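You operate a simulated robot arm through the tools that you are given. There is no shell and no other tool.

You are at the controls of a simulated robot arm. One attempt, no reset.

TASK
Put things in order on the top of the steel table. At the end: the black bung stands where the green tag (marked "HOLDS") stood; the gold brass coupling stands where the black bung stood; the green tag is on the blue tin (marked "PASTE"); the brown wooden brush stands where the gold brass coupling stood; whatever was shut is shut again. Leave all else as you found it, and nothing knocked over.

The check looks at the end state, three seconds after you hand in, the way a careful person would. Anything else that was tipped, shoved, dropped, spilled or broken makes it a failure.

THE ROBOT
A 6-joint arm with a two-finger parallel gripper, fixed in place. Base frame: the origin is at the foot of the arm, x ahead of it, y to its left, z up; the work surface is at about z = 0. Readings come in m, degrees, newtons and seconds.
With the tool pointing down near the work surface it reaches from about 0.12 to 0.5 m from the base axis. Its first joint turns from -72.0 to 72.0 degrees. Payload 0.65 kg.
Tool frame: the origin (TCP) lies between the finger pads and is the grasp point; the fingertips stand 0.025 m ahead of it; z points along the fingers, y is the line along which they close. Largest opening 0.076 m; finger width 0.018, thickness 0.01; the body of the gripper, 0.036 by 0.078 m, starts 0.045 m behind the TCP.
Orientation is that of the tool frame in the base frame, as a unit quaternion [x, y, z, w]. With the fingers straight down and closing along the base's y, the tool's x points along the base's -x, its y along +y and its z along -z.

THE INTERFACE
- The arm moves only by the tool drive_tool. Its argument "increments" is a list of rows, each an object (a shift or turn left out is 0, a gripper value left out holds the last) with "gripper": the gripper command, from -1 (fully open) to 1 (shut), values between in proportion; "linear": the shift along the tool's x, y, z in units of 250 mm (1.0 is 250 mm), a list of three; "dr": the turn, a rotation vector about the tool's x, y, z in units of 180 degrees (1.0 is 180 degrees), a list of three. In form: [{"gripper": gripper, "linear": [dx, dy, dz], "dr": [rx, ry, rz]}, ...]. A call has 1 to 20 rows; each row is the pose to reach, as a shift and turn from the pose commanded when the call began, along the tool's axes at that moment. A call with a number of a shift or a turn outside -1 to 1 is refused whole. A row lasts 0.2 s, in which the tool goes at most 0.05 m and 8.6 degrees; a call with a longer step from one row to the next is refused whole, and so is a gripper value outside its range. Where a pose cannot be reached the arm comes as near as it can. A force on the tool above 40 N (or 10 N above the force at the start of the call, whichever is more), or a blocked arm, ends the call early, and 0.2 s more pass. The fingers move at their own pace (about 0.108 m/s each) and stop on an object; they squeeze with about 41 N. The grip force told is the motor's: it shows also when the fingers shut on nothing. Time passes only in rows, and 0.2 s behind the last, so rows that repeat a pose let the fingers close. The reply holds the time, the measured pose of the TCP, the force on the tool along the base axes, the opening and the grip force, in the units named above and with some noise, with the torque about the TCP (base axes, N m) and any sound that the robot's microphone picked up.
- Cameras (640 x 400 px; columns grow to the right, rows downward): "scene" is fixed at [0.065, 0.2751, 0.4139]; the picture's right is [-0.71, -0.70, 0.00], its down [-0.34, 0.34, -0.88] and it looks along [0.62, -0.62, -0.48] (base axes); focal length 268 px, centre (320, 200). "wrist" rides on the gripper at [0.058, 0.011, -0.081] in the tool frame; the picture's right is [-0.18, 0.98, 0.00], its down [-0.75, -0.14, -0.64] and it looks along [-0.63, -0.12, 0.77] (tool axes); focal length 243 px, centre (320, 200).
- grab_frame(camera): a new picture of that camera. No time passes.
- pixel_to_xyz(camera, pixels): for up to 12 pixels [column, row] of the newest picture of that camera ("zoom" is the newest enlarged one), the place [x, y, z] in the base frame of the surface seen there, good to about 0.002 m. No time passes.
- zoom(camera, box): a new picture of the part [left, top, right, bottom] of that camera's present view, enlarged. No time passes.
- sign_off(): hands the job in; it is judged then, once.

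Leave the gripper open and the arm clear of the work at the hand-in unless told otherwise.

The tools are called after "Request:" as name(argument=value, ...) on one line, values as JSON. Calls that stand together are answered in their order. drive_tool: Moves the arm, as the interface text tells. Its arguments: {"type":"object","properties":{"increments":{"type":"array"}},"required":["increments"]} The other tools are called the same way: grab_frame (camera) takes a picture; pixel_to_xyz (camera, pixels) gives the place of the surface under pixels of a picture; zoom (camera, box) takes an enlarged picture of a part of a camera's view; sign_off () hands the job in.

At the start:

```text
t: 0.0
tool_pos: [0.2363, -0.1551, 0.2742]
tcp_rot: [-0.001, 1.0, 0.0, 0.001]
contact_force: [0.2, -0.3, -0.3]
ft_torque: [-0.02, -0.03, -0.01]
gripper_width: 0.0757
gripper_force: 0.1
```

scene: 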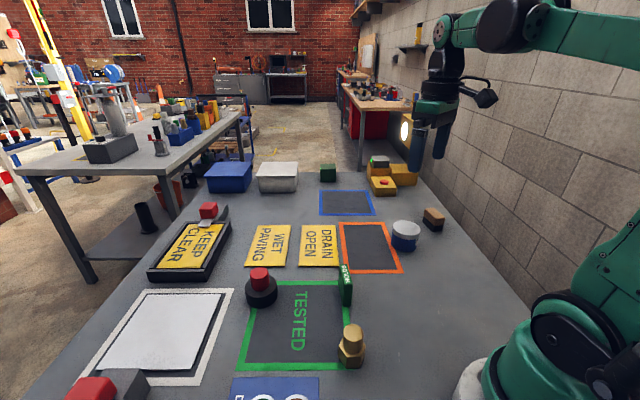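
wrist: 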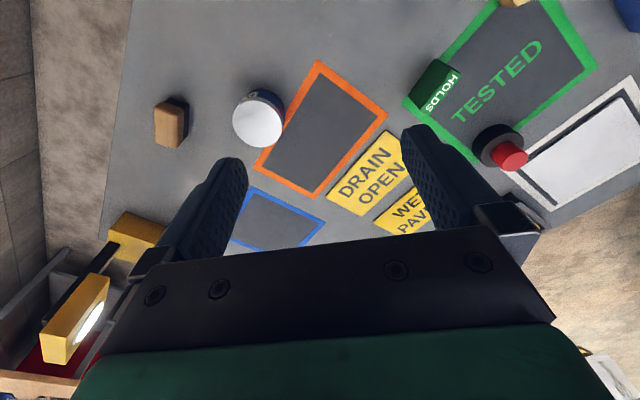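

I see a steel table with the bung (black with a red top?), the green tag at (346,283), the gold coupling at (351,346), a blue/white tin at (405,235), and a brown block at (433,218). I'll zoom in on these to identify them.

Request:
zoom(camera="scene", box=[230, 240, 390, 380])

Request:
zoom(camera="scene", box=[300, 140, 480, 280])

Request:
zoom(camera="scene", box=[130, 150, 330, 290])

Request:
zoom(camera="scene", box=[40, 270, 340, 400])

Request:
zoom(camera="wrist", box=[130, 30, 400, 220])

```text
2.86 times, centred on (310, 310) of scene
```

zoom: 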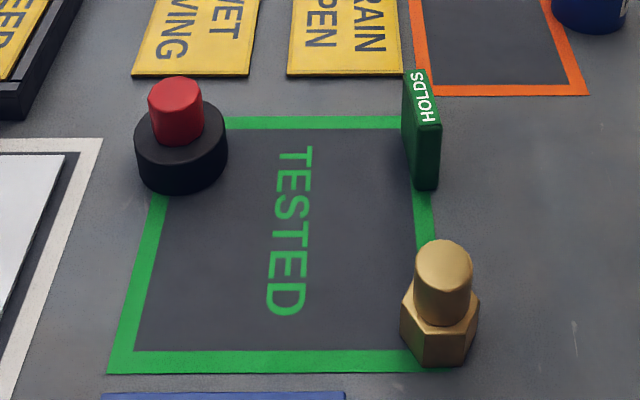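

```text
2.86 times, centred on (390, 210) of scene
```

zoom: 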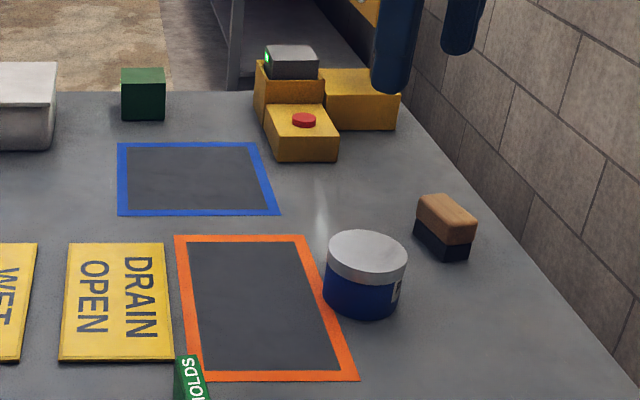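

```text
2.86 times, centred on (230, 220) of scene
```

zoom: 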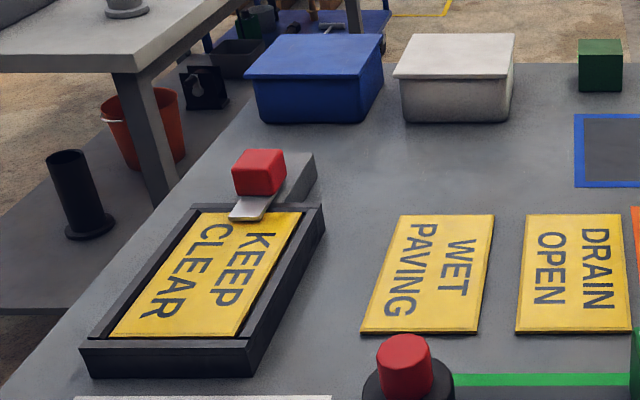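

```text
2.13 times, centred on (190, 335) of scene
```

zoom: 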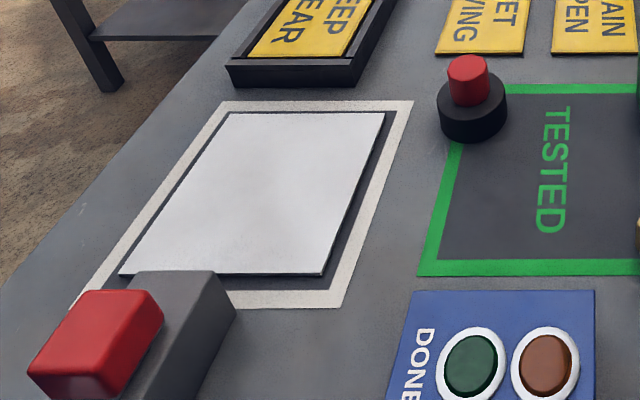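

```text
2.11 times, centred on (265, 125) of wrist
```

zoom: 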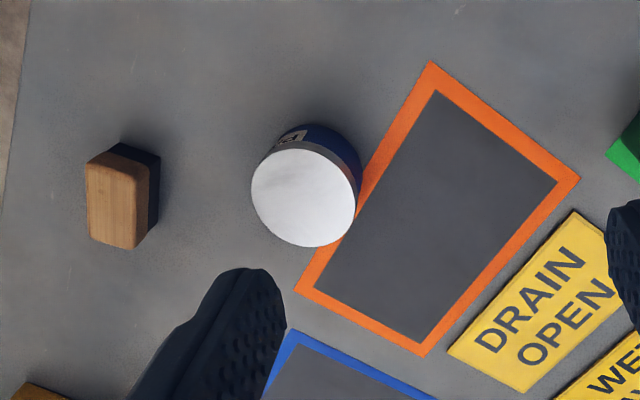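

I'll measure the main objects: bung top (260,272) and base (262,298), tag top (346,268), coupling top (352,328), tin lid (406,228), and brush top (434,212).

Request:
pixel_to_xyz(camera="scene", pixels=[[259, 272], [260, 284], [250, 297], [275, 297], [262, 305], [346, 268], [345, 285], [352, 330], [350, 350], [406, 226], [406, 242], [434, 212]])

Request:
zoom(camera="scene", box=[320, 250, 380, 310])

Request:
zoom(camera="scene", box=[380, 195, 460, 260])

Request:
zoom(camera="wrist", box=[400, 0, 640, 180])

```text
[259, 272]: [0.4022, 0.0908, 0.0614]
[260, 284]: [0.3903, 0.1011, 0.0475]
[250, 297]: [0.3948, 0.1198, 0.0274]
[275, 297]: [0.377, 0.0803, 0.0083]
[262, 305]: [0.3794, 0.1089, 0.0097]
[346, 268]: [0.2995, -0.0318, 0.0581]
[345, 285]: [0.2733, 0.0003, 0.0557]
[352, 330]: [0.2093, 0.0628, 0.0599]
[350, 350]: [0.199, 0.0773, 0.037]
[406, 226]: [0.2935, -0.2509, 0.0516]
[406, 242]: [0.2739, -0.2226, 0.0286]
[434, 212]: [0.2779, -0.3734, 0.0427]
```

```text
6.67 times, centred on (350, 280) of scene
```

zoom: 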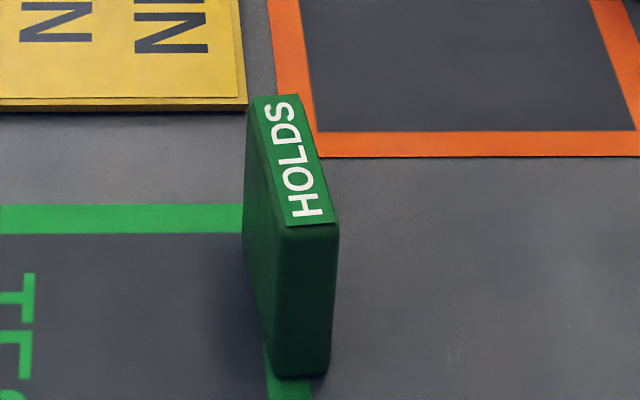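

```text
6.15 times, centred on (420, 228) of scene
```

zoom: 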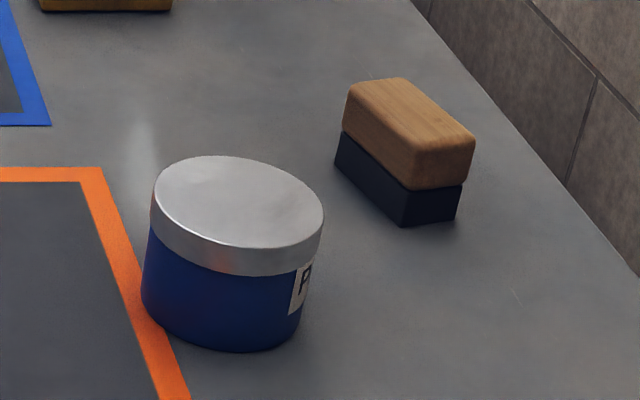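

```text
2.22 times, centred on (520, 90) of wrist
```

zoom: 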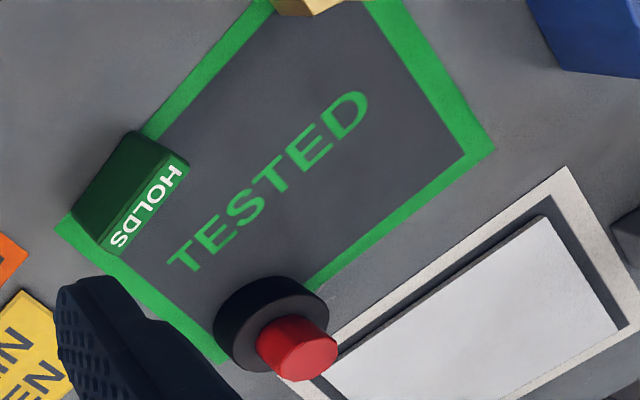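

The tag stands on its edge and the brush stands upright, bristles down. I'll zoom again on the tag and read the corners of its top.

Request:
zoom(camera="scene", box=[320, 250, 380, 310])

Request:
pixel_to_xyz(camera="zoom", pixels=[[260, 102], [294, 100], [332, 220], [290, 222], [295, 160], [280, 365], [322, 362], [300, 300], [252, 230], [258, 170], [265, 300], [400, 300]])

Request:
zoom(camera="scene", box=[325, 315, 375, 375])

```text
6.67 times, centred on (350, 280) of scene
```

zoom: 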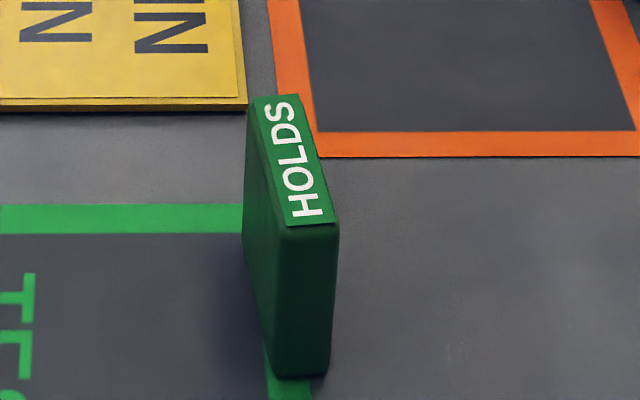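

```text
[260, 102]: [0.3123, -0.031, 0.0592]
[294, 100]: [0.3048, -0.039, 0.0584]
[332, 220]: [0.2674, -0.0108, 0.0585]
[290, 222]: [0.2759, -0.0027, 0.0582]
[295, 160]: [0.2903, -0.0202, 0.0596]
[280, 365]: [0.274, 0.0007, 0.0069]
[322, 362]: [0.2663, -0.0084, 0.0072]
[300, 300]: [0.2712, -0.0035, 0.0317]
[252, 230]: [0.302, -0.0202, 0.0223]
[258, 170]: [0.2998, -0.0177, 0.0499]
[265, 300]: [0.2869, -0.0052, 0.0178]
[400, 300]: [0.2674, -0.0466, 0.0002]
```

```text
6.67 times, centred on (350, 345) of scene
```

zoom: 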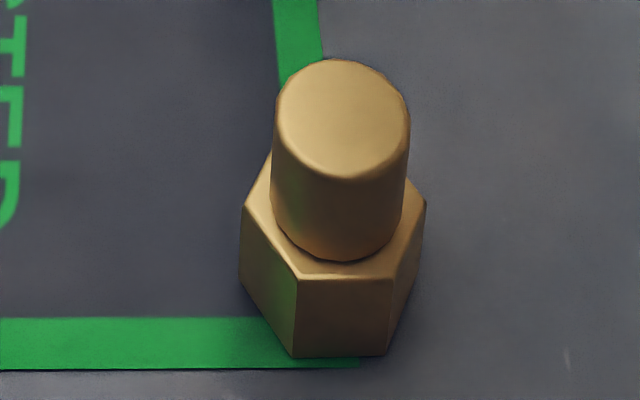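

Tag: top centre is about (0.290,-0.021), height 0.059, long axis at about -37°. Next I'll read the coupling in this zoom.

Request:
pixel_to_xyz(camera="zoom", pixels=[[340, 70], [340, 115], [340, 165], [285, 110], [398, 110], [340, 120], [260, 220], [415, 215], [340, 275], [300, 345], [380, 345], [245, 280]])

Request:
zoom(camera="scene", box=[230, 255, 290, 315])

Request:
pixel_to_xyz(camera="zoom", pixels=[[320, 130], [320, 190], [320, 230], [270, 190], [380, 190], [170, 320], [480, 320], [320, 400], [320, 480], [230, 380], [420, 380], [320, 290]])

```text
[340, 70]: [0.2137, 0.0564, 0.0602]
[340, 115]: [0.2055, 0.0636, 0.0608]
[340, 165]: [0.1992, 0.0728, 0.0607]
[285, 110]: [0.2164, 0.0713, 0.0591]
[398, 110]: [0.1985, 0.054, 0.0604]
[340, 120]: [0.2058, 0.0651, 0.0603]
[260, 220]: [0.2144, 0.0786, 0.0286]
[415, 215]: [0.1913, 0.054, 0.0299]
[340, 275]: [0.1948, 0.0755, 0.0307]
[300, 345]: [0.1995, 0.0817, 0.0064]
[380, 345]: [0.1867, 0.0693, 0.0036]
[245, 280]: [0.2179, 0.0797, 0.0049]
```

```text
6.67 times, centred on (260, 285) of scene
```

zoom: 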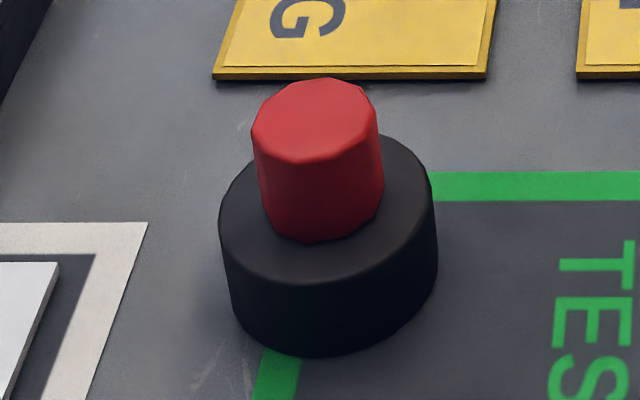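

```text
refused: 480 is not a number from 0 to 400
```

Coupling axis is at about (0.2065,0.0645), top at z 0.060, with a hex base to z 0.03. Next I'll read the bung in the current zoom.

Request:
pixel_to_xyz(camera="zoom", pixels=[[315, 85], [315, 118], [315, 155], [258, 125], [370, 115], [235, 200], [425, 190], [320, 265], [320, 345], [320, 250], [318, 200], [225, 290]])

Request:
zoom(camera="scene", box=[380, 195, 460, 260])

Request:
pixel_to_xyz(camera="zoom", pixels=[[235, 162], [160, 195], [318, 215], [240, 242], [238, 200], [235, 340], [355, 85], [405, 82], [470, 145], [408, 180], [410, 130], [405, 220]])

```text
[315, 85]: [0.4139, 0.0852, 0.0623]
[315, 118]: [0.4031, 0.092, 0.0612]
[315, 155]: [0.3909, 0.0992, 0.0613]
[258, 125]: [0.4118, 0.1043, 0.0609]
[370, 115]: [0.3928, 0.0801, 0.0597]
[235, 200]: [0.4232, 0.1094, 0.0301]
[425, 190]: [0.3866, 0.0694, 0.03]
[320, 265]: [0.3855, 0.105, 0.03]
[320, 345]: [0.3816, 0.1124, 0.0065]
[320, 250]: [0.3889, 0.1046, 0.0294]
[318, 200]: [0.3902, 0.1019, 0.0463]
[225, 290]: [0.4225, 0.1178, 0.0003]
```

```text
6.15 times, centred on (420, 228) of scene
```

zoom: 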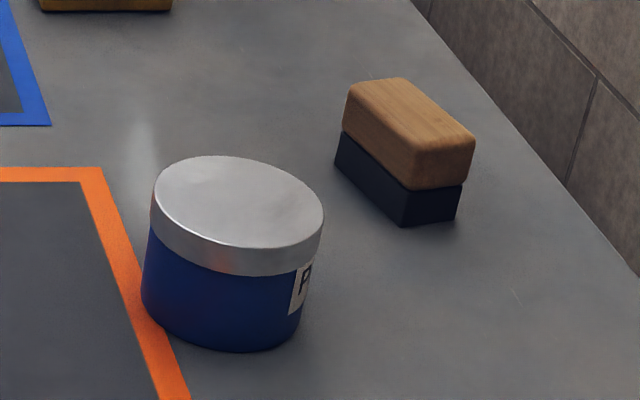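

```text
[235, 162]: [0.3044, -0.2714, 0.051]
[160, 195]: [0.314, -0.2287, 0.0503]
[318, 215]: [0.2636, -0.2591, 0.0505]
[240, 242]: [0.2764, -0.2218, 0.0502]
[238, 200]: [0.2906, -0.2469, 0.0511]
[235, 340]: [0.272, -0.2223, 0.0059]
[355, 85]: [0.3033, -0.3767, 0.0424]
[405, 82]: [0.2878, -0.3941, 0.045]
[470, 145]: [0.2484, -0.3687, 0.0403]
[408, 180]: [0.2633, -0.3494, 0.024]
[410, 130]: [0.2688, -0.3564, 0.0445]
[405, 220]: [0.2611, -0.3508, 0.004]
```

Bung axis is at about (0.4025,0.0915), with a base 0.05 wide to z 0.03 and a knob top at z 0.061. The tin lid centre is about (0.2895,-0.2455) at z 0.0505. The brush centre is about (0.2757,-0.372) and its top is at z 0.0445. Next I'll check the surroundings: wall, table edges, yellow station and hidden things near the arm base.

Request:
pixel_to_xyz(camera="scene", pixels=[[470, 215], [500, 200], [450, 190], [385, 185], [380, 160], [405, 172], [460, 255], [520, 320], [470, 380], [208, 210], [240, 388], [110, 388]])

Request:
zoom(camera="scene", box=[340, 140, 460, 210])

Request:
zoom(camera="scene", box=[380, 0, 540, 180])

Request:
zoom(camera="wrist", box=[30, 180, 240, 380])

```text
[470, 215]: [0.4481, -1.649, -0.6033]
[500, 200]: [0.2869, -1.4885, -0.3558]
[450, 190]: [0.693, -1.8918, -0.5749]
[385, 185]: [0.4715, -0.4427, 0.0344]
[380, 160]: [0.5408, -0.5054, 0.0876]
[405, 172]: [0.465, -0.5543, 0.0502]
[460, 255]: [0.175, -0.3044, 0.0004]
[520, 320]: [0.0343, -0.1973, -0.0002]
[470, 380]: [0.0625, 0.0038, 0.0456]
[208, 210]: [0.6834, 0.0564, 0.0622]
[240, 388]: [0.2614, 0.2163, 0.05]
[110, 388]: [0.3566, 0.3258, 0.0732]
```

```text
5.33 times, centred on (400, 175) of scene
```

zoom: 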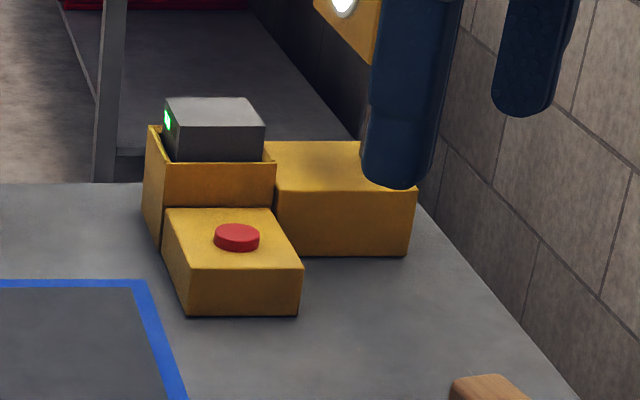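

```text
2.22 times, centred on (460, 90) of scene
```

zoom: 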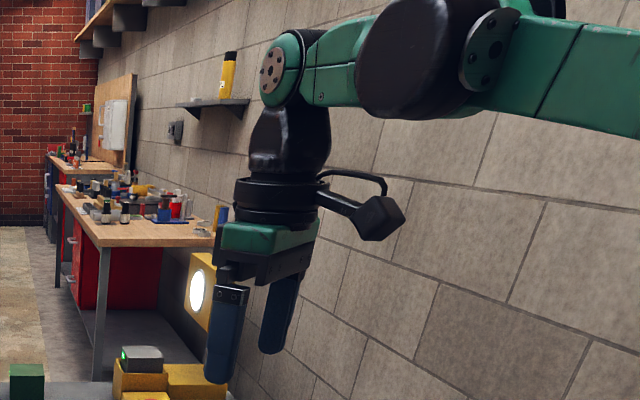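

```text
2.00 times, centred on (135, 280) of wrist
```

zoom: 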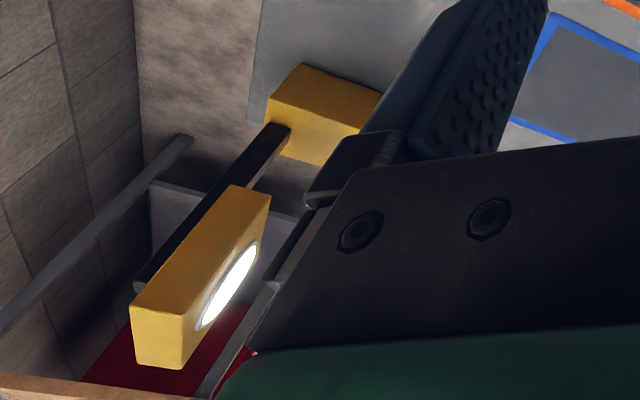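

The yellow thing at the back is a lamp on a post. I'll find its head at (404,131), its post, and the wall clearance near the brush.

Request:
pixel_to_xyz(camera="scene", pixels=[[404, 131], [400, 122], [412, 145], [422, 100], [415, 155], [390, 180], [436, 225], [330, 172], [500, 280]])

Request:
pixel_to_xyz(camera="wrist", pixels=[[85, 310], [65, 345], [105, 280], [140, 230], [120, 250], [165, 125], [260, 120], [90, 265], [100, 300], [52, 330]])

```text
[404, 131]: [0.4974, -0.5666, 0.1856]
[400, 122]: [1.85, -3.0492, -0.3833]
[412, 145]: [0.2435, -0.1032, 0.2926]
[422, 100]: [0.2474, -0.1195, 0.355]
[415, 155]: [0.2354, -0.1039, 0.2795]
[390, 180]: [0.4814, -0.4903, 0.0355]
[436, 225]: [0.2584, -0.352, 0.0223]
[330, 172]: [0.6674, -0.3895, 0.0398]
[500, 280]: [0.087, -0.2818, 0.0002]
```

```text
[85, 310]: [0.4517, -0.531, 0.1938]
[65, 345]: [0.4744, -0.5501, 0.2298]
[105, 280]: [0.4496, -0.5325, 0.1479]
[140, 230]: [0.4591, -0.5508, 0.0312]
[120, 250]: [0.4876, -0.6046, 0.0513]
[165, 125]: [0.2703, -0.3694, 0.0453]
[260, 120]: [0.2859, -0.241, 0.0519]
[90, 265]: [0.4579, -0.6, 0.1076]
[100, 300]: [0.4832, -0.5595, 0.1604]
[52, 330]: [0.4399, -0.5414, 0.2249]
```

The lamp sits at about (0.47,-0.55), well clear of the brush, and the wall is far away. Next I move above the tag at (0.290,-0.021), z 0.14, turning the tool -37.4° so the fingers close across the tag's thin side.

Request:
drive_tool(increments=[{"gripper": -1, "linear": [-0.0269, 0.0671, 0.067], "dr": [0, 0, 0.026]}, {"linear": [-0.0537, 0.1341, 0.134], "dr": [0, 0, 0.052]}, {"linear": [-0.0806, 0.2012, 0.201], "dr": [0, 0, 0.0779]}, {"linear": [-0.1074, 0.2682, 0.268], "dr": [0, 0, 0.1039]}, {"linear": [-0.1343, 0.3353, 0.335], "dr": [0, 0, 0.1299]}, {"linear": [-0.1611, 0.4023, 0.402], "dr": [0, 0, 0.1559]}, {"linear": [-0.188, 0.4694, 0.469], "dr": [0, 0, 0.1818]}, {"linear": [-0.2148, 0.5364, 0.536], "dr": [0, 0, 0.2078]}, {"linear": [-0.2148, 0.5364, 0.536], "dr": [0, 0, 0.2078]}])

Request:
grab_frame(camera="wrist")

Request:
grab_frame(camera="scene")

```text
t: 2.0
tool_pos: [0.289, -0.0186, 0.1421]
tcp_rot: [0.321, 0.947, -0.001, 0.001]
contact_force: [-1.0, 0.3, 0.5]
ft_torque: [-0.03, 0.02, -0.03]
gripper_width: 0.0762
gripper_force: 0.0
```

```text
taken
```

wrist: 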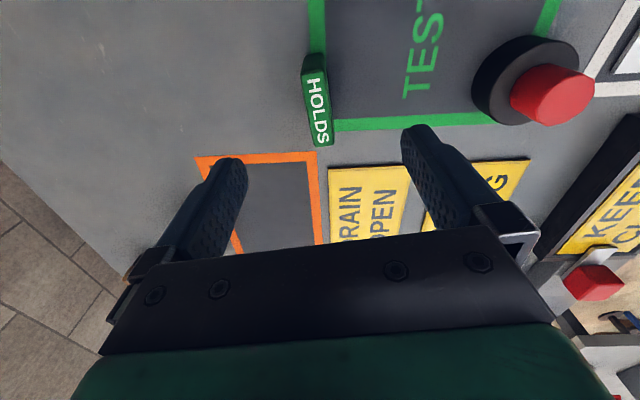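

```text
taken
```

scene: 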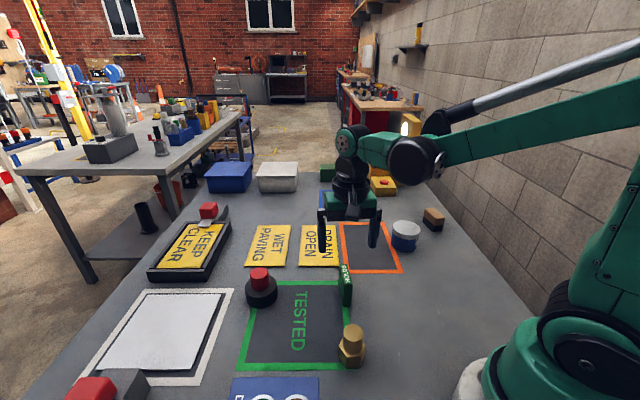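

I'm above the tag; the wrist view shows it at (318,100), between the fingers. I'll zoom there and read its top corners and its angle from this side.

Request:
zoom(camera="wrist", box=[270, 40, 370, 160])

Request:
drive_tool(increments=[{"gripper": -1}, {"gripper": -1}])

```text
3.33 times, centred on (320, 100) of wrist
```

zoom: 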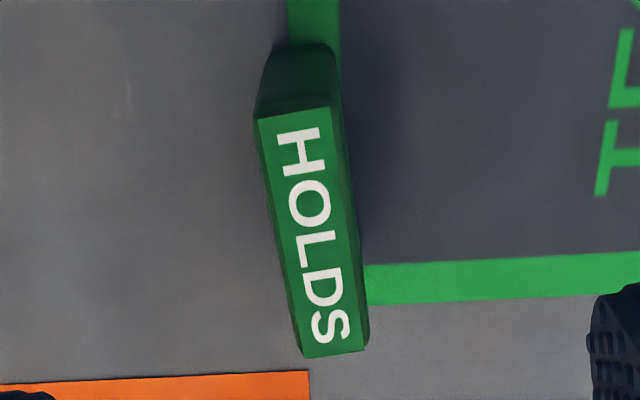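

```text
t: 2.6
tool_pos: [0.2889, -0.0187, 0.1435]
tcp_rot: [0.321, 0.947, 0.0, 0.001]
contact_force: [-0.5, 0.0, 0.6]
ft_torque: [-0.02, 0.01, 0.01]
gripper_width: 0.0759
gripper_force: 0.1
```

The pose settled at (0.2889,-0.0187,0.1435), a few mm off the command, so I'll correct using the measured values. I read the tag corners from the wrist zoom.

Request:
pixel_to_xyz(camera="zoom", pixels=[[265, 123], [325, 115], [310, 350], [355, 345], [308, 235], [285, 60], [325, 60], [20, 398], [300, 378], [350, 200]])

```text
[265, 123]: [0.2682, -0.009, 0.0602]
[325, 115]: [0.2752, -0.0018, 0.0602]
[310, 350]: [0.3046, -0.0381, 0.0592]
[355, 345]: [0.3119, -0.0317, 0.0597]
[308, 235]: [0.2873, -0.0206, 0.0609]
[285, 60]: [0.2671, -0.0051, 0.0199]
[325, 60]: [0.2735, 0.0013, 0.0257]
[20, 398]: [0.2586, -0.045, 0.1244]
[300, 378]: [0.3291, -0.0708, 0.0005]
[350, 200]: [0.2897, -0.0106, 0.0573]
```

The wrist reading agrees: tag centre (0.290,-0.0205), angle about -38°. I'll lower straight down to TCP z ≈ 0.042 with the fingers open.

Request:
drive_tool(increments=[{"gripper": -1, "linear": [-0.0079, -0.003, 0.05], "dr": [0, 0, 0.004]}, {"linear": [-0.0079, -0.003, 0.12], "dr": [0, 0, 0.004]}, {"linear": [-0.0079, -0.003, 0.19], "dr": [0, 0, 0.004]}, {"linear": [-0.0079, -0.003, 0.26], "dr": [0, 0, 0.004]}, {"linear": [-0.0079, -0.003, 0.32], "dr": [0, 0, 0.004]}, {"linear": [-0.0079, -0.003, 0.37], "dr": [0, 0, 0.004]}, {"linear": [-0.0079, -0.003, 0.4], "dr": [0, 0, 0.004]}, {"linear": [-0.0079, -0.003, 0.406], "dr": [0, 0, 0.004]}, {"linear": [-0.0079, -0.003, 0.406], "dr": [0, 0, 0.004]}])

Request:
zoom(camera="wrist", box=[180, 0, 480, 200])

Request:
zoom(camera="scene", box=[280, 170, 440, 310])

```text
t: 4.6
tool_pos: [0.2903, -0.0229, 0.039]
tcp_rot: [0.326, 0.945, -0.001, 0.001]
contact_force: [1.2, -0.5, 0.6]
ft_torque: [-0.04, 0.02, 0.02]
gripper_width: 0.0762
gripper_force: 0.0
```

```text
2.00 times, centred on (330, 100) of wrist
```

zoom: 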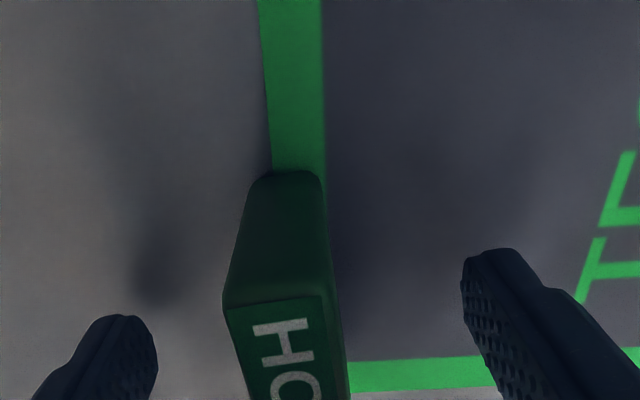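

```text
2.86 times, centred on (360, 240) of scene
```

zoom: 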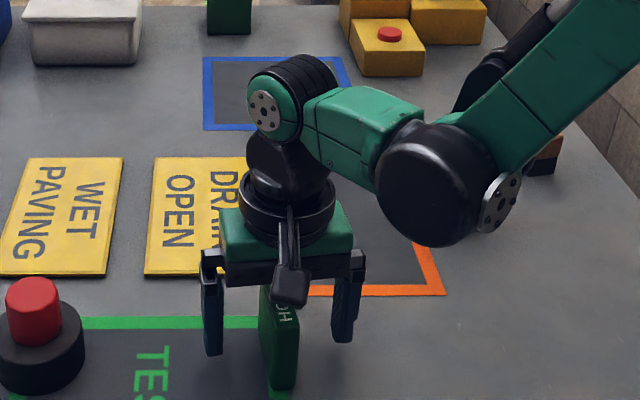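

The tag sits between the fingers, but the TCP is about 2 mm off in y (-0.0229 against -0.0205). I'll nudge it over first, then look at the reading before closing.

Request:
drive_tool(increments=[{"gripper": -1, "linear": [0.0068, 0.0068, -0.012]}, {"gripper": -1, "linear": [0.0068, 0.0068, -0.012]}])

```text
t: 5.2
tool_pos: [0.2901, -0.0203, 0.0403]
tcp_rot: [0.326, 0.945, -0.001, 0.001]
contact_force: [-0.6, 0.5, 0.6]
ft_torque: [0.02, -0.01, -0.01]
gripper_width: 0.0758
gripper_force: 0.1
```

The tool is now at (0.2901,-0.0203,0.0403), centred on the tag. I close the gripper.

Request:
drive_tool(increments=[{"gripper": 1}, {"gripper": 1}, {"gripper": 1}, {"gripper": 1}, {"gripper": 1}])

```text
t: 6.4
tool_pos: [0.2903, -0.0206, 0.0417]
tcp_rot: [0.326, 0.945, 0.0, 0.001]
contact_force: [-0.2, -0.7, 1.3]
ft_torque: [0.06, 0.07, 0.01]
gripper_width: 0.0158
gripper_force: 35.0
```

The gripper holds the tag at a width of 0.0158 m with TCP z ≈ 0.0415, so the tag bottom is 0.0415 below the TCP. I lift it straight up by 0.14 m.

Request:
drive_tool(increments=[{"gripper": 1, "linear": [0, 0, -0.04]}, {"linear": [0, 0, -0.12]}, {"linear": [0, 0, -0.24]}, {"linear": [0, 0, -0.36]}, {"linear": [0, 0, -0.48]}, {"linear": [0, 0, -0.54]}, {"linear": [0, 0, -0.56]}, {"linear": [0, 0, -0.56]}])

Request:
grab_frame(camera="scene")

Request:
grab_frame(camera="wrist")

```text
t: 8.2
tool_pos: [0.2917, -0.018, 0.182]
tcp_rot: [0.326, 0.945, 0.0, 0.0]
contact_force: [0.0, -0.6, -0.5]
ft_torque: [-0.01, 0.0, 0.0]
gripper_width: 0.0163
gripper_force: 34.9
```

```text
taken
```

scene: 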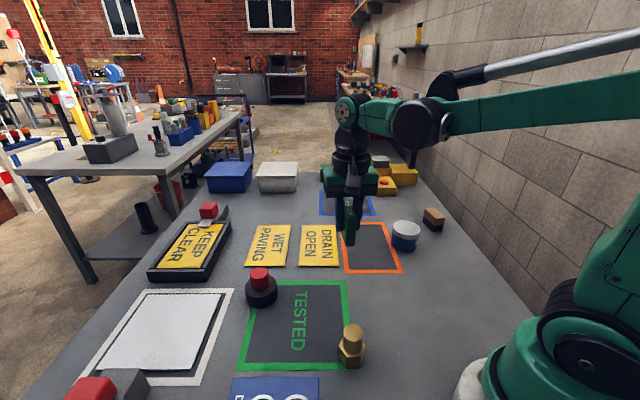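

```text
taken
```

wrist: 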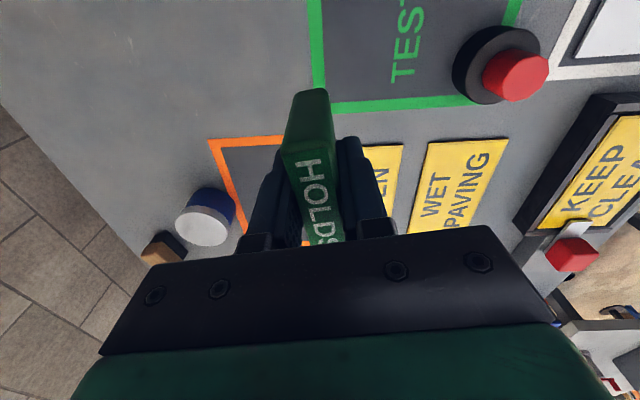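

The tag is held upright between the fingers. I carry it at a safe height to above the tin at (0.2895,-0.2455), TCP z 0.15, so the tag bottom is at about 0.11.

Request:
drive_tool(increments=[{"gripper": 1, "linear": [-0.0276, -0.0356, 0.0]}, {"linear": [-0.0828, -0.1067, 0.0]}, {"linear": [-0.1545, -0.1992, 0.01]}, {"linear": [-0.2373, -0.306, 0.03]}, {"linear": [-0.3256, -0.4198, 0.05]}, {"linear": [-0.4083, -0.5266, 0.08]}, {"linear": [-0.4801, -0.6191, 0.1]}, {"linear": [-0.5297, -0.6831, 0.12]}, {"linear": [-0.5518, -0.7116, 0.12]}, {"linear": [-0.5518, -0.7116, 0.12]}, {"linear": [-0.5518, -0.7116, 0.12]}])

Request:
grab_frame(camera="scene")

Request:
grab_frame(camera="wrist")

```text
t: 10.6
tool_pos: [0.289, -0.2454, 0.1503]
tcp_rot: [0.327, 0.945, 0.0, 0.001]
contact_force: [0.3, 0.0, 0.3]
ft_torque: [-0.03, 0.0, -0.01]
gripper_width: 0.016
gripper_force: 35.2
```

```text
taken
```

scene: 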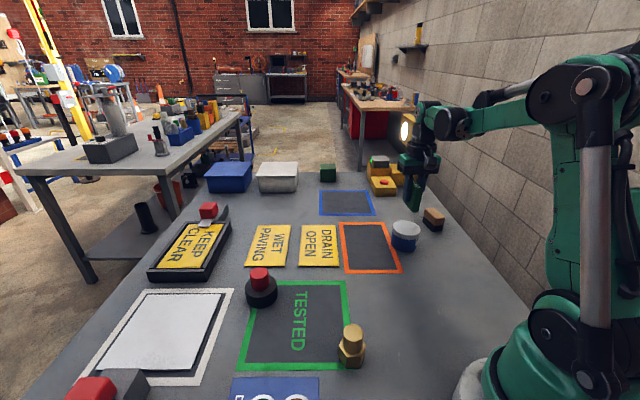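

```text
taken
```

wrist: 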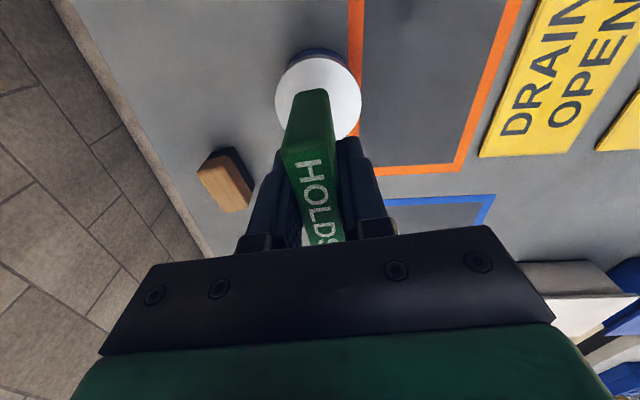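

The tool is at (0.289,-0.2454,0.1503) over the tin. I'll check the lid centre from the wrist view at edge points (280,97), (358,97), (320,60) and so on.

Request:
pixel_to_xyz(camera="wrist", pixels=[[278, 97], [359, 97], [320, 60], [290, 70], [350, 72], [348, 130], [284, 118], [310, 80]])

Request:
zoom(camera="wrist", box=[240, 20, 400, 160])

```text
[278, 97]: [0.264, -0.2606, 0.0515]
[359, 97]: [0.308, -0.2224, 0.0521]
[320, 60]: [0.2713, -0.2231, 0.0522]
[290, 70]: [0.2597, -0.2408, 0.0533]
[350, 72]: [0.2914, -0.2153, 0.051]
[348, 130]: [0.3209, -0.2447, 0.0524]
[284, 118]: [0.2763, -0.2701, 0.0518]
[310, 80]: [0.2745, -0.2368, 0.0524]
```

```text
2.86 times, centred on (320, 90) of wrist
```

zoom: 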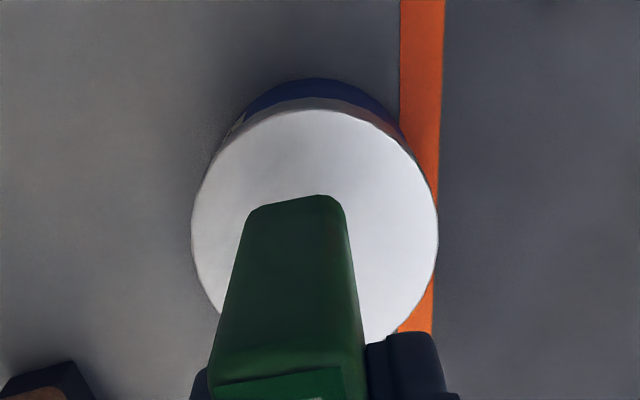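

The lid centre fits to (0.2898,-0.2446), radius about 0.0295, top z ≈ 0.0515. I lower to TCP z ≈ 0.098, just above contact at about 0.093.

Request:
drive_tool(increments=[{"gripper": 1, "linear": [0, 0.0045, 0.04]}, {"linear": [0, 0.0045, 0.1]}, {"linear": [0, 0.0045, 0.15]}, {"linear": [0, 0.0045, 0.19]}, {"linear": [0, 0.0045, 0.206]}, {"linear": [0, 0.0045, 0.212]}, {"linear": [0, 0.0045, 0.212]}])

Request:
zoom(camera="scene", box=[360, 160, 460, 260])

```text
t: 12.2
tool_pos: [0.2919, -0.2421, 0.0985]
tcp_rot: [0.326, 0.945, 0.0, 0.001]
contact_force: [-0.1, 0.1, -0.5]
ft_torque: [0.02, 0.01, 0.03]
gripper_width: 0.0158
gripper_force: 35.5
```

```text
4.00 times, centred on (410, 210) of scene
```

zoom: 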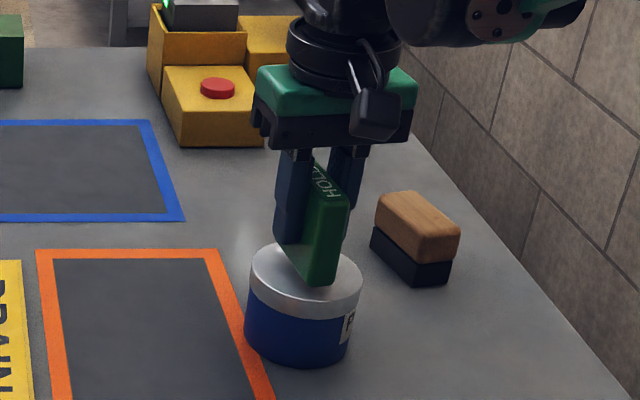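

It's hanging about 3 mm off the lid centre along the closing axis. I shift back 3 mm, then step down to TCP z ≈ 0.0945 in small steps and watch the force.

Request:
drive_tool(increments=[{"gripper": 1, "linear": [0, -0.012, 0]}, {"linear": [0, -0.012, 0]}, {"linear": [0, -0.012, 0.004]}, {"linear": [0, -0.012, 0.008]}, {"linear": [0, -0.012, 0.012]}, {"linear": [0, -0.012, 0.016]}, {"linear": [0, -0.012, 0.016]}])

```text
t: 13.8
tool_pos: [0.2883, -0.2465, 0.0942]
tcp_rot: [0.327, 0.945, 0.001, 0.001]
contact_force: [-0.2, 0.3, -0.1]
ft_torque: [0.03, 0.0, -0.04]
gripper_width: 0.0163
gripper_force: 35.1
```

The tool is at (0.2883,-0.2465,0.0942) with no contact yet, and within 2.5 mm of centre. I continue down in 0.5 mm steps.

Request:
drive_tool(increments=[{"gripper": 1, "linear": [0, 0.003, 0.002]}, {"linear": [0, 0.003, 0.004]}, {"linear": [0, 0.003, 0.006]}, {"linear": [0, 0.003, 0.006]}])

```text
t: 14.8
tool_pos: [0.289, -0.2466, 0.0918]
tcp_rot: [0.327, 0.945, -0.001, 0.001]
contact_force: [-0.8, -0.6, -0.1]
ft_torque: [0.01, 0.03, 0.01]
gripper_width: 0.0163
gripper_force: 35.4
```

z is 0.0918 and there's still no contact force. I zoom in on the gap.

Request:
zoom(camera="scene", box=[380, 195, 440, 245])

Request:
drive_tool(increments=[{"gripper": 1, "linear": [0, 0, 0.002]}, {"linear": [0, 0, 0.004]}, {"linear": [0, 0, 0.004]}])

```text
8.00 times, centred on (410, 220) of scene
```

zoom: 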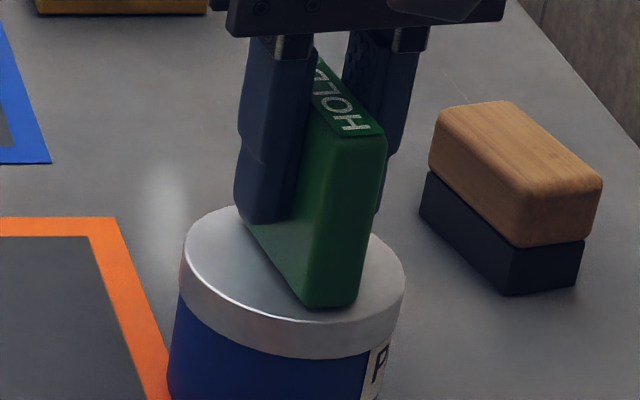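

```text
t: 15.6
tool_pos: [0.2894, -0.2454, 0.0922]
tcp_rot: [0.326, 0.945, 0.0, 0.001]
contact_force: [-1.0, 0.3, 1.3]
ft_torque: [0.0, 0.05, 0.01]
gripper_width: 0.0163
gripper_force: 34.8
```

The force rises to +1.3 N, so contact may be starting. I lower another millimetre in small steps to be sure.

Request:
drive_tool(increments=[{"gripper": 1, "linear": [0, 0, 0.002]}, {"linear": [0, 0, 0.004]}, {"linear": [0, 0, 0.004]}])

Request:
zoom(camera="scene", box=[380, 195, 440, 245])

```text
t: 16.4
tool_pos: [0.2885, -0.2462, 0.0914]
tcp_rot: [0.327, 0.945, 0.0, 0.001]
contact_force: [4.6, 0.3, 16.2]
ft_torque: [0.08, -0.17, 0.0]
gripper_width: 0.0164
gripper_force: 35.0
```

```text
8.00 times, centred on (410, 220) of scene
```

zoom: 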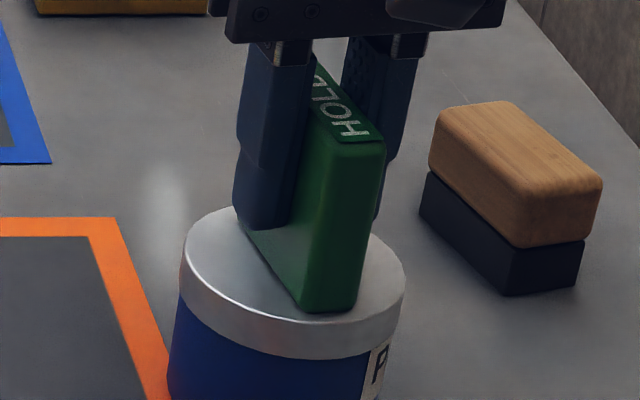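

Contact is firm now (16 N). I back off 0.5 mm to take most of the load off, then open the fingers in stages.

Request:
drive_tool(increments=[{"gripper": 1, "linear": [0, 0, -0.002]}, {"gripper": 1, "linear": [0, 0, -0.002]}, {"gripper": 0.5, "linear": [0, 0, -0.002]}, {"gripper": 0.4, "linear": [0, 0, -0.002]}, {"gripper": 0.2, "linear": [0, 0, -0.002]}, {"gripper": 0.0, "linear": [0, 0, -0.002]}, {"gripper": -0.2, "linear": [0, 0, -0.002]}])

Request:
zoom(camera="scene", box=[380, 195, 440, 245])

Request:
grab_frame(camera="wrist")

```text
t: 18.0
tool_pos: [0.2893, -0.2449, 0.0918]
tcp_rot: [0.326, 0.945, -0.001, 0.001]
contact_force: [-0.6, -0.3, -1.3]
ft_torque: [-0.02, 0.01, 0.05]
gripper_width: 0.0457
gripper_force: 0.0
```

```text
8.00 times, centred on (410, 220) of scene
```

zoom: 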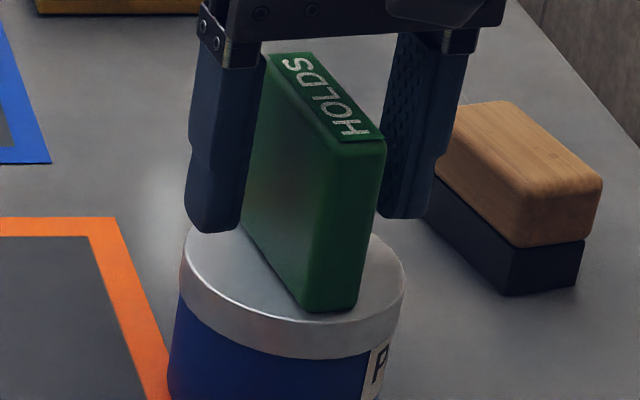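

```text
taken
```

wrist: 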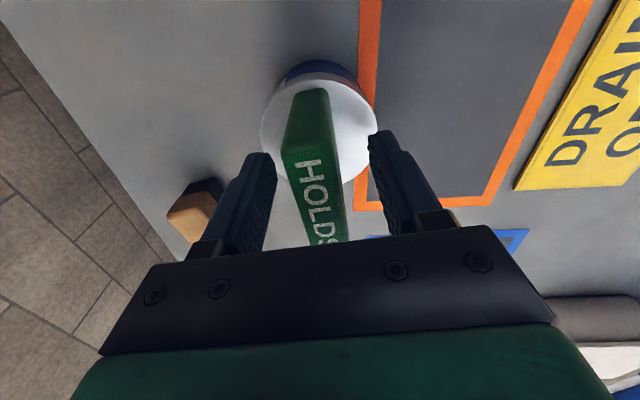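

The tag stands upright on the lid and is free of the fingers. I rise straight up by 0.13 m, opening fully once I'm above it.

Request:
drive_tool(increments=[{"gripper": -0.5, "linear": [0, 0, 0]}, {"gripper": -0.5, "linear": [0, 0, -0.04]}, {"gripper": -0.5, "linear": [0, 0, -0.12]}, {"gripper": -0.5, "linear": [0, 0, -0.24]}, {"gripper": -0.5, "linear": [0, 0, -0.36]}, {"gripper": -1, "linear": [0, 0, -0.48]}, {"gripper": -1, "linear": [0, 0, -0.52]}, {"gripper": -1, "linear": [0, 0, -0.52]}])

Request:
zoom(camera="scene", box=[360, 180, 460, 260])

Request:
grab_frame(camera="wrist")

```text
t: 19.8
tool_pos: [0.2898, -0.2453, 0.2214]
tcp_rot: [0.326, 0.945, 0.0, 0.001]
contact_force: [-0.4, -0.2, 0.2]
ft_torque: [0.02, -0.02, 0.0]
gripper_width: 0.0759
gripper_force: 0.0
```

```text
5.00 times, centred on (410, 220) of scene
```

zoom: 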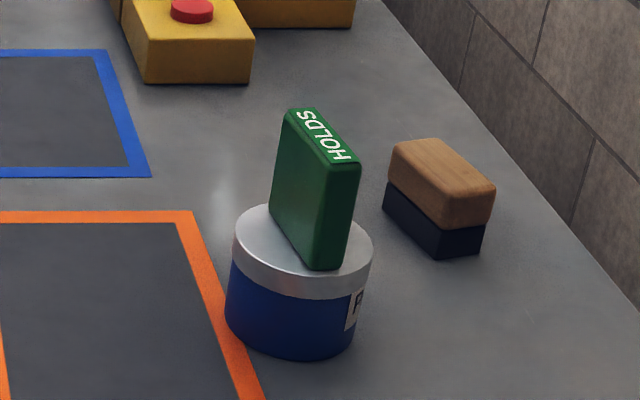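

```text
taken
```

wrist: 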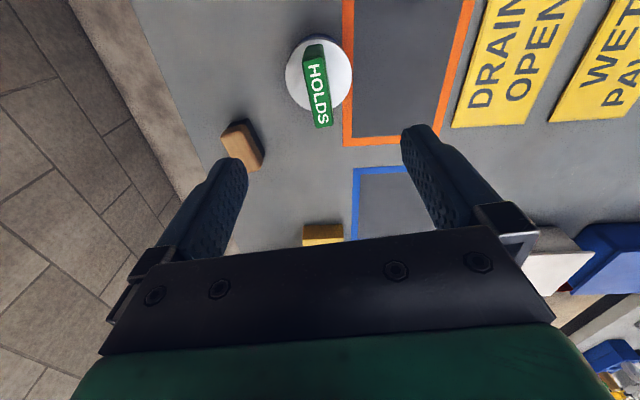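

The tag stands well on the tin. Next is the bung. I'll check the ground around it for finger room: sign edges near (250,265) and (290,265), and the white board border near (232,292).

Request:
zoom(camera="scene", box=[200, 240, 320, 330])

Request:
pixel_to_xyz(camera="scene", pixels=[[248, 266], [266, 266], [290, 266], [300, 265], [232, 290], [228, 300], [212, 310], [222, 300], [240, 270], [285, 280], [230, 270], [225, 255]])

```text
4.44 times, centred on (260, 285) of scene
```

zoom: 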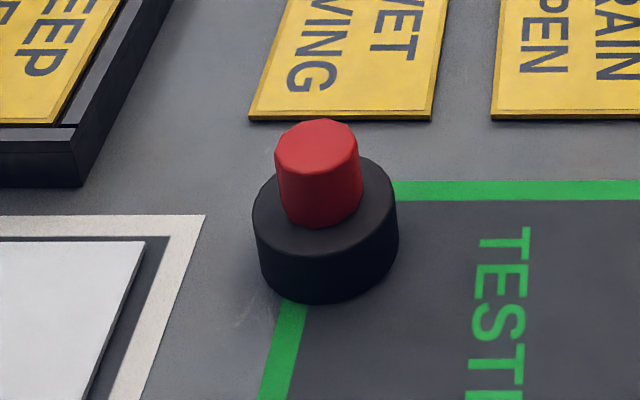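

```text
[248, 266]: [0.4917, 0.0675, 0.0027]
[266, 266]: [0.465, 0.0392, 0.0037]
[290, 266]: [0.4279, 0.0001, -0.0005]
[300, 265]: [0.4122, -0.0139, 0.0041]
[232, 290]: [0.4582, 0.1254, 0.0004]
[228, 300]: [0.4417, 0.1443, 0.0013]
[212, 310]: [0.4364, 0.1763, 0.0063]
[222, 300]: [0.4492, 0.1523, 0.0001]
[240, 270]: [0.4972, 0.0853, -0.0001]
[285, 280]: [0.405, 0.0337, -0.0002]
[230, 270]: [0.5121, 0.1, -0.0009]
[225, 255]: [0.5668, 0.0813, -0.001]
```

The ground around the bung is clear; signs and board are far enough away. I travel in two calls to above (0.4025,0.0915), turning back to yaw 0 so the fingers close along y.

Request:
drive_tool(increments=[{"gripper": -1, "linear": [0.0238, 0.0672, 0], "dr": [0, 0, -0.0212]}, {"linear": [0.0596, 0.168, 0], "dr": [0, 0, -0.053]}, {"linear": [0.1013, 0.2856, 0], "dr": [0, 0, -0.09]}, {"linear": [0.143, 0.4032, 0], "dr": [0, 0, -0.1271]}, {"linear": [0.1847, 0.5208, 0], "dr": [0, 0, -0.1642]}, {"linear": [0.2204, 0.6216, 0], "dr": [0, 0, -0.1959]}, {"linear": [0.2383, 0.672, 0], "dr": [0, 0, -0.2118]}])

Request:
drive_tool(increments=[{"gripper": -1, "linear": [-0.0227, 0.0676, 0.0286]}, {"linear": [-0.0569, 0.169, 0.0715]}, {"linear": [-0.0966, 0.2872, 0.1216]}, {"linear": [-0.1364, 0.4055, 0.1716]}, {"linear": [-0.1762, 0.5237, 0.2217]}, {"linear": [-0.2103, 0.6251, 0.2646]}, {"linear": [-0.2274, 0.6758, 0.286]}, {"linear": [-0.2274, 0.6758, 0.286]}])

Request:
grab_frame(camera="wrist")

```text
t: 21.4
tool_pos: [0.3463, -0.0749, 0.221]
tcp_rot: [-0.002, 1.0, -0.001, 0.001]
contact_force: [-0.1, -1.1, 0.3]
ft_torque: [-0.03, 0.01, 0.01]
gripper_width: 0.0761
gripper_force: 0.0
```

```text
t: 23.2
tool_pos: [0.4038, 0.0933, 0.1505]
tcp_rot: [0.0, 1.0, 0.0, 0.002]
contact_force: [-0.6, 0.4, 0.8]
ft_torque: [0.0, 0.0, 0.0]
gripper_width: 0.0758
gripper_force: 0.0
```

```text
taken
```

wrist: 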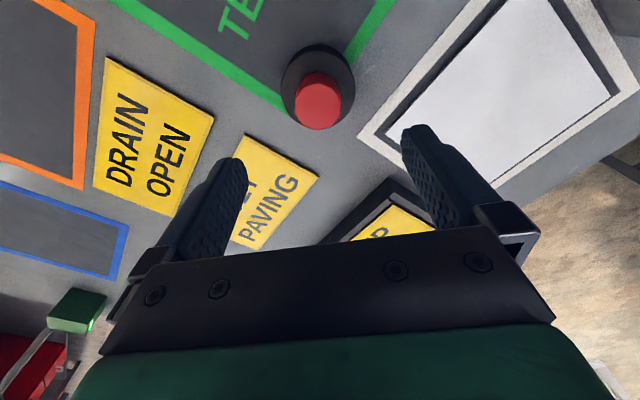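

I'm above the bung at (0.4038,0.0933,0.1505) and it appears at (318,95). I zoom and read its rims.

Request:
zoom(camera="wrist", box=[268, 30, 368, 140])

Request:
pixel_to_xyz(camera="wrist", pixels=[[283, 80], [353, 80], [318, 46], [300, 52], [340, 55], [290, 105], [349, 105], [295, 100], [340, 100], [318, 78], [318, 127], [318, 102]])

```text
3.64 times, centred on (318, 85) of wrist
```

zoom: 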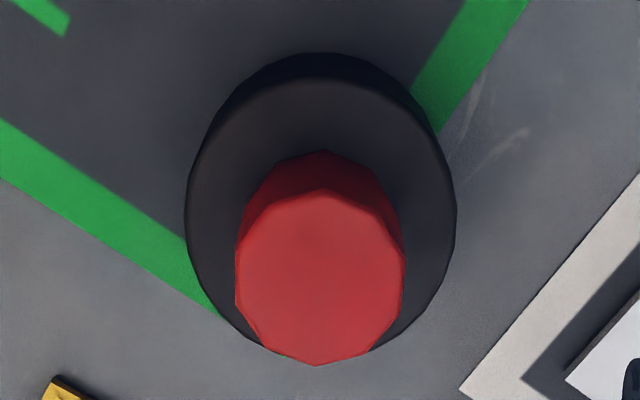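

```text
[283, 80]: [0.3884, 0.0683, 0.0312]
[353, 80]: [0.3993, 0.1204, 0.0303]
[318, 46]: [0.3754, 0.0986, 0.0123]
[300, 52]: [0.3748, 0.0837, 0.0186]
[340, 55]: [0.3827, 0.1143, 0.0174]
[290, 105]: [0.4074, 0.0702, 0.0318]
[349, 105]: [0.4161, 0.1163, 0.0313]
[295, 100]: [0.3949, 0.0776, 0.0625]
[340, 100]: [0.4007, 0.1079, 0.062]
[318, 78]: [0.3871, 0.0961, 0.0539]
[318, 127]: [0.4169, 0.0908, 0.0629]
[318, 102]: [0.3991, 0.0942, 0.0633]
```

I'll query finer points on the zoom for the rim and the knob top.

Request:
pixel_to_xyz(camera="zoom", pixels=[[190, 210], [452, 210], [320, 84], [230, 125], [415, 125], [222, 320], [425, 310], [240, 265], [400, 265], [320, 194], [316, 360], [320, 275]])

```text
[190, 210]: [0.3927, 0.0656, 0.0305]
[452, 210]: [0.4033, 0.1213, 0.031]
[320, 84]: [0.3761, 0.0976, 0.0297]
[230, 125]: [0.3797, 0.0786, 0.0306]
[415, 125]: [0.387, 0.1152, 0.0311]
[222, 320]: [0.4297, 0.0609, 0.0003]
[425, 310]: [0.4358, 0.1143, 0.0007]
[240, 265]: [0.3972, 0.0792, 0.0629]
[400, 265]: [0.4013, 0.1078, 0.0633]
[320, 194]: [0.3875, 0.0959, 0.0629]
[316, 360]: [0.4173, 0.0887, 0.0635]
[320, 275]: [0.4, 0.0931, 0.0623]
```

The bung centre fits to (0.4028,0.0925) with a base of about 0.056 m diameter, so there is 10 mm per side for the fingers. I lower to TCP z ≈ 0.033.

Request:
drive_tool(increments=[{"gripper": -1, "linear": [-0.0012, 0.004, 0.05]}, {"linear": [-0.0012, 0.004, 0.13]}, {"linear": [-0.0012, 0.004, 0.22]}, {"linear": [-0.0012, 0.004, 0.31]}, {"linear": [-0.0012, 0.004, 0.39]}, {"linear": [-0.0012, 0.004, 0.44]}, {"linear": [-0.0012, 0.004, 0.46]}, {"linear": [-0.0012, 0.004, 0.468]}, {"linear": [-0.0012, 0.004, 0.468]}])

Request:
zoom(camera="scene", box=[210, 220, 320, 320])

Request:
grab_frame(camera="wrist")

```text
t: 25.2
tool_pos: [0.4024, 0.0938, 0.0339]
tcp_rot: [0.0, 1.0, 0.0, 0.0]
contact_force: [-0.2, -0.6, 0.0]
ft_torque: [0.0, 0.0, -0.01]
gripper_width: 0.0761
gripper_force: 0.1
```

```text
4.00 times, centred on (265, 270) of scene
```

zoom: 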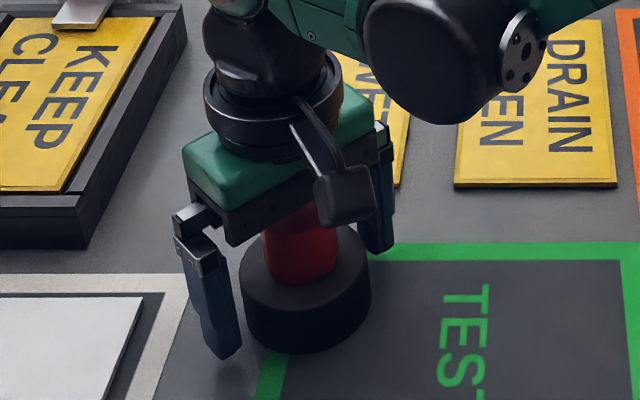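

```text
taken
```

wrist: 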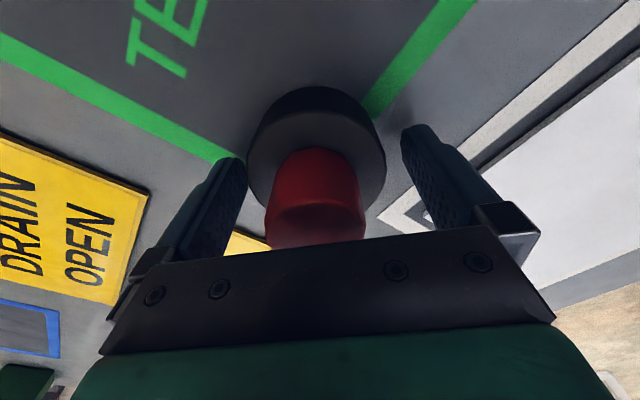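

The fingers straddle the base. I go 3.5 mm lower and 1 mm back in y, then close.

Request:
drive_tool(increments=[{"gripper": -1, "linear": [0, -0.004, 0.007]}, {"gripper": -1, "linear": [0, -0.004, 0.014]}, {"gripper": -1, "linear": [0, -0.004, 0.014]}, {"gripper": 0.1, "linear": [0, -0.004, 0.014]}, {"gripper": 1, "linear": [0, -0.004, 0.014]}, {"gripper": 1, "linear": [0, -0.004, 0.014]}, {"gripper": 1, "linear": [0, -0.004, 0.014]}])

Request:
zoom(camera="scene", box=[210, 220, 320, 320])

```text
t: 26.8
tool_pos: [0.4033, 0.0931, 0.0296]
tcp_rot: [0.0, 1.0, 0.0, 0.0]
contact_force: [0.6, -2.5, 1.1]
ft_torque: [0.0, 0.02, -0.02]
gripper_width: 0.0588
gripper_force: 41.0
```

```text
4.00 times, centred on (265, 270) of scene
```

zoom: 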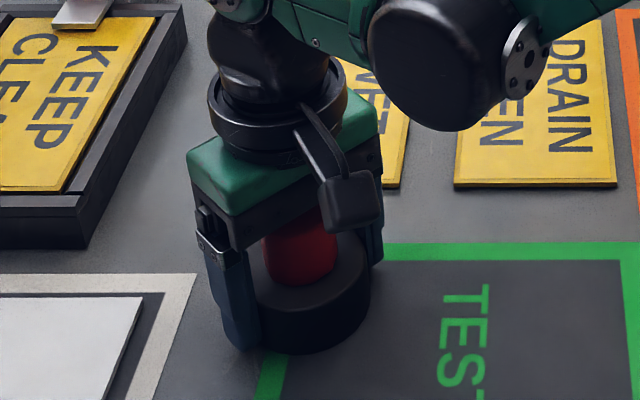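

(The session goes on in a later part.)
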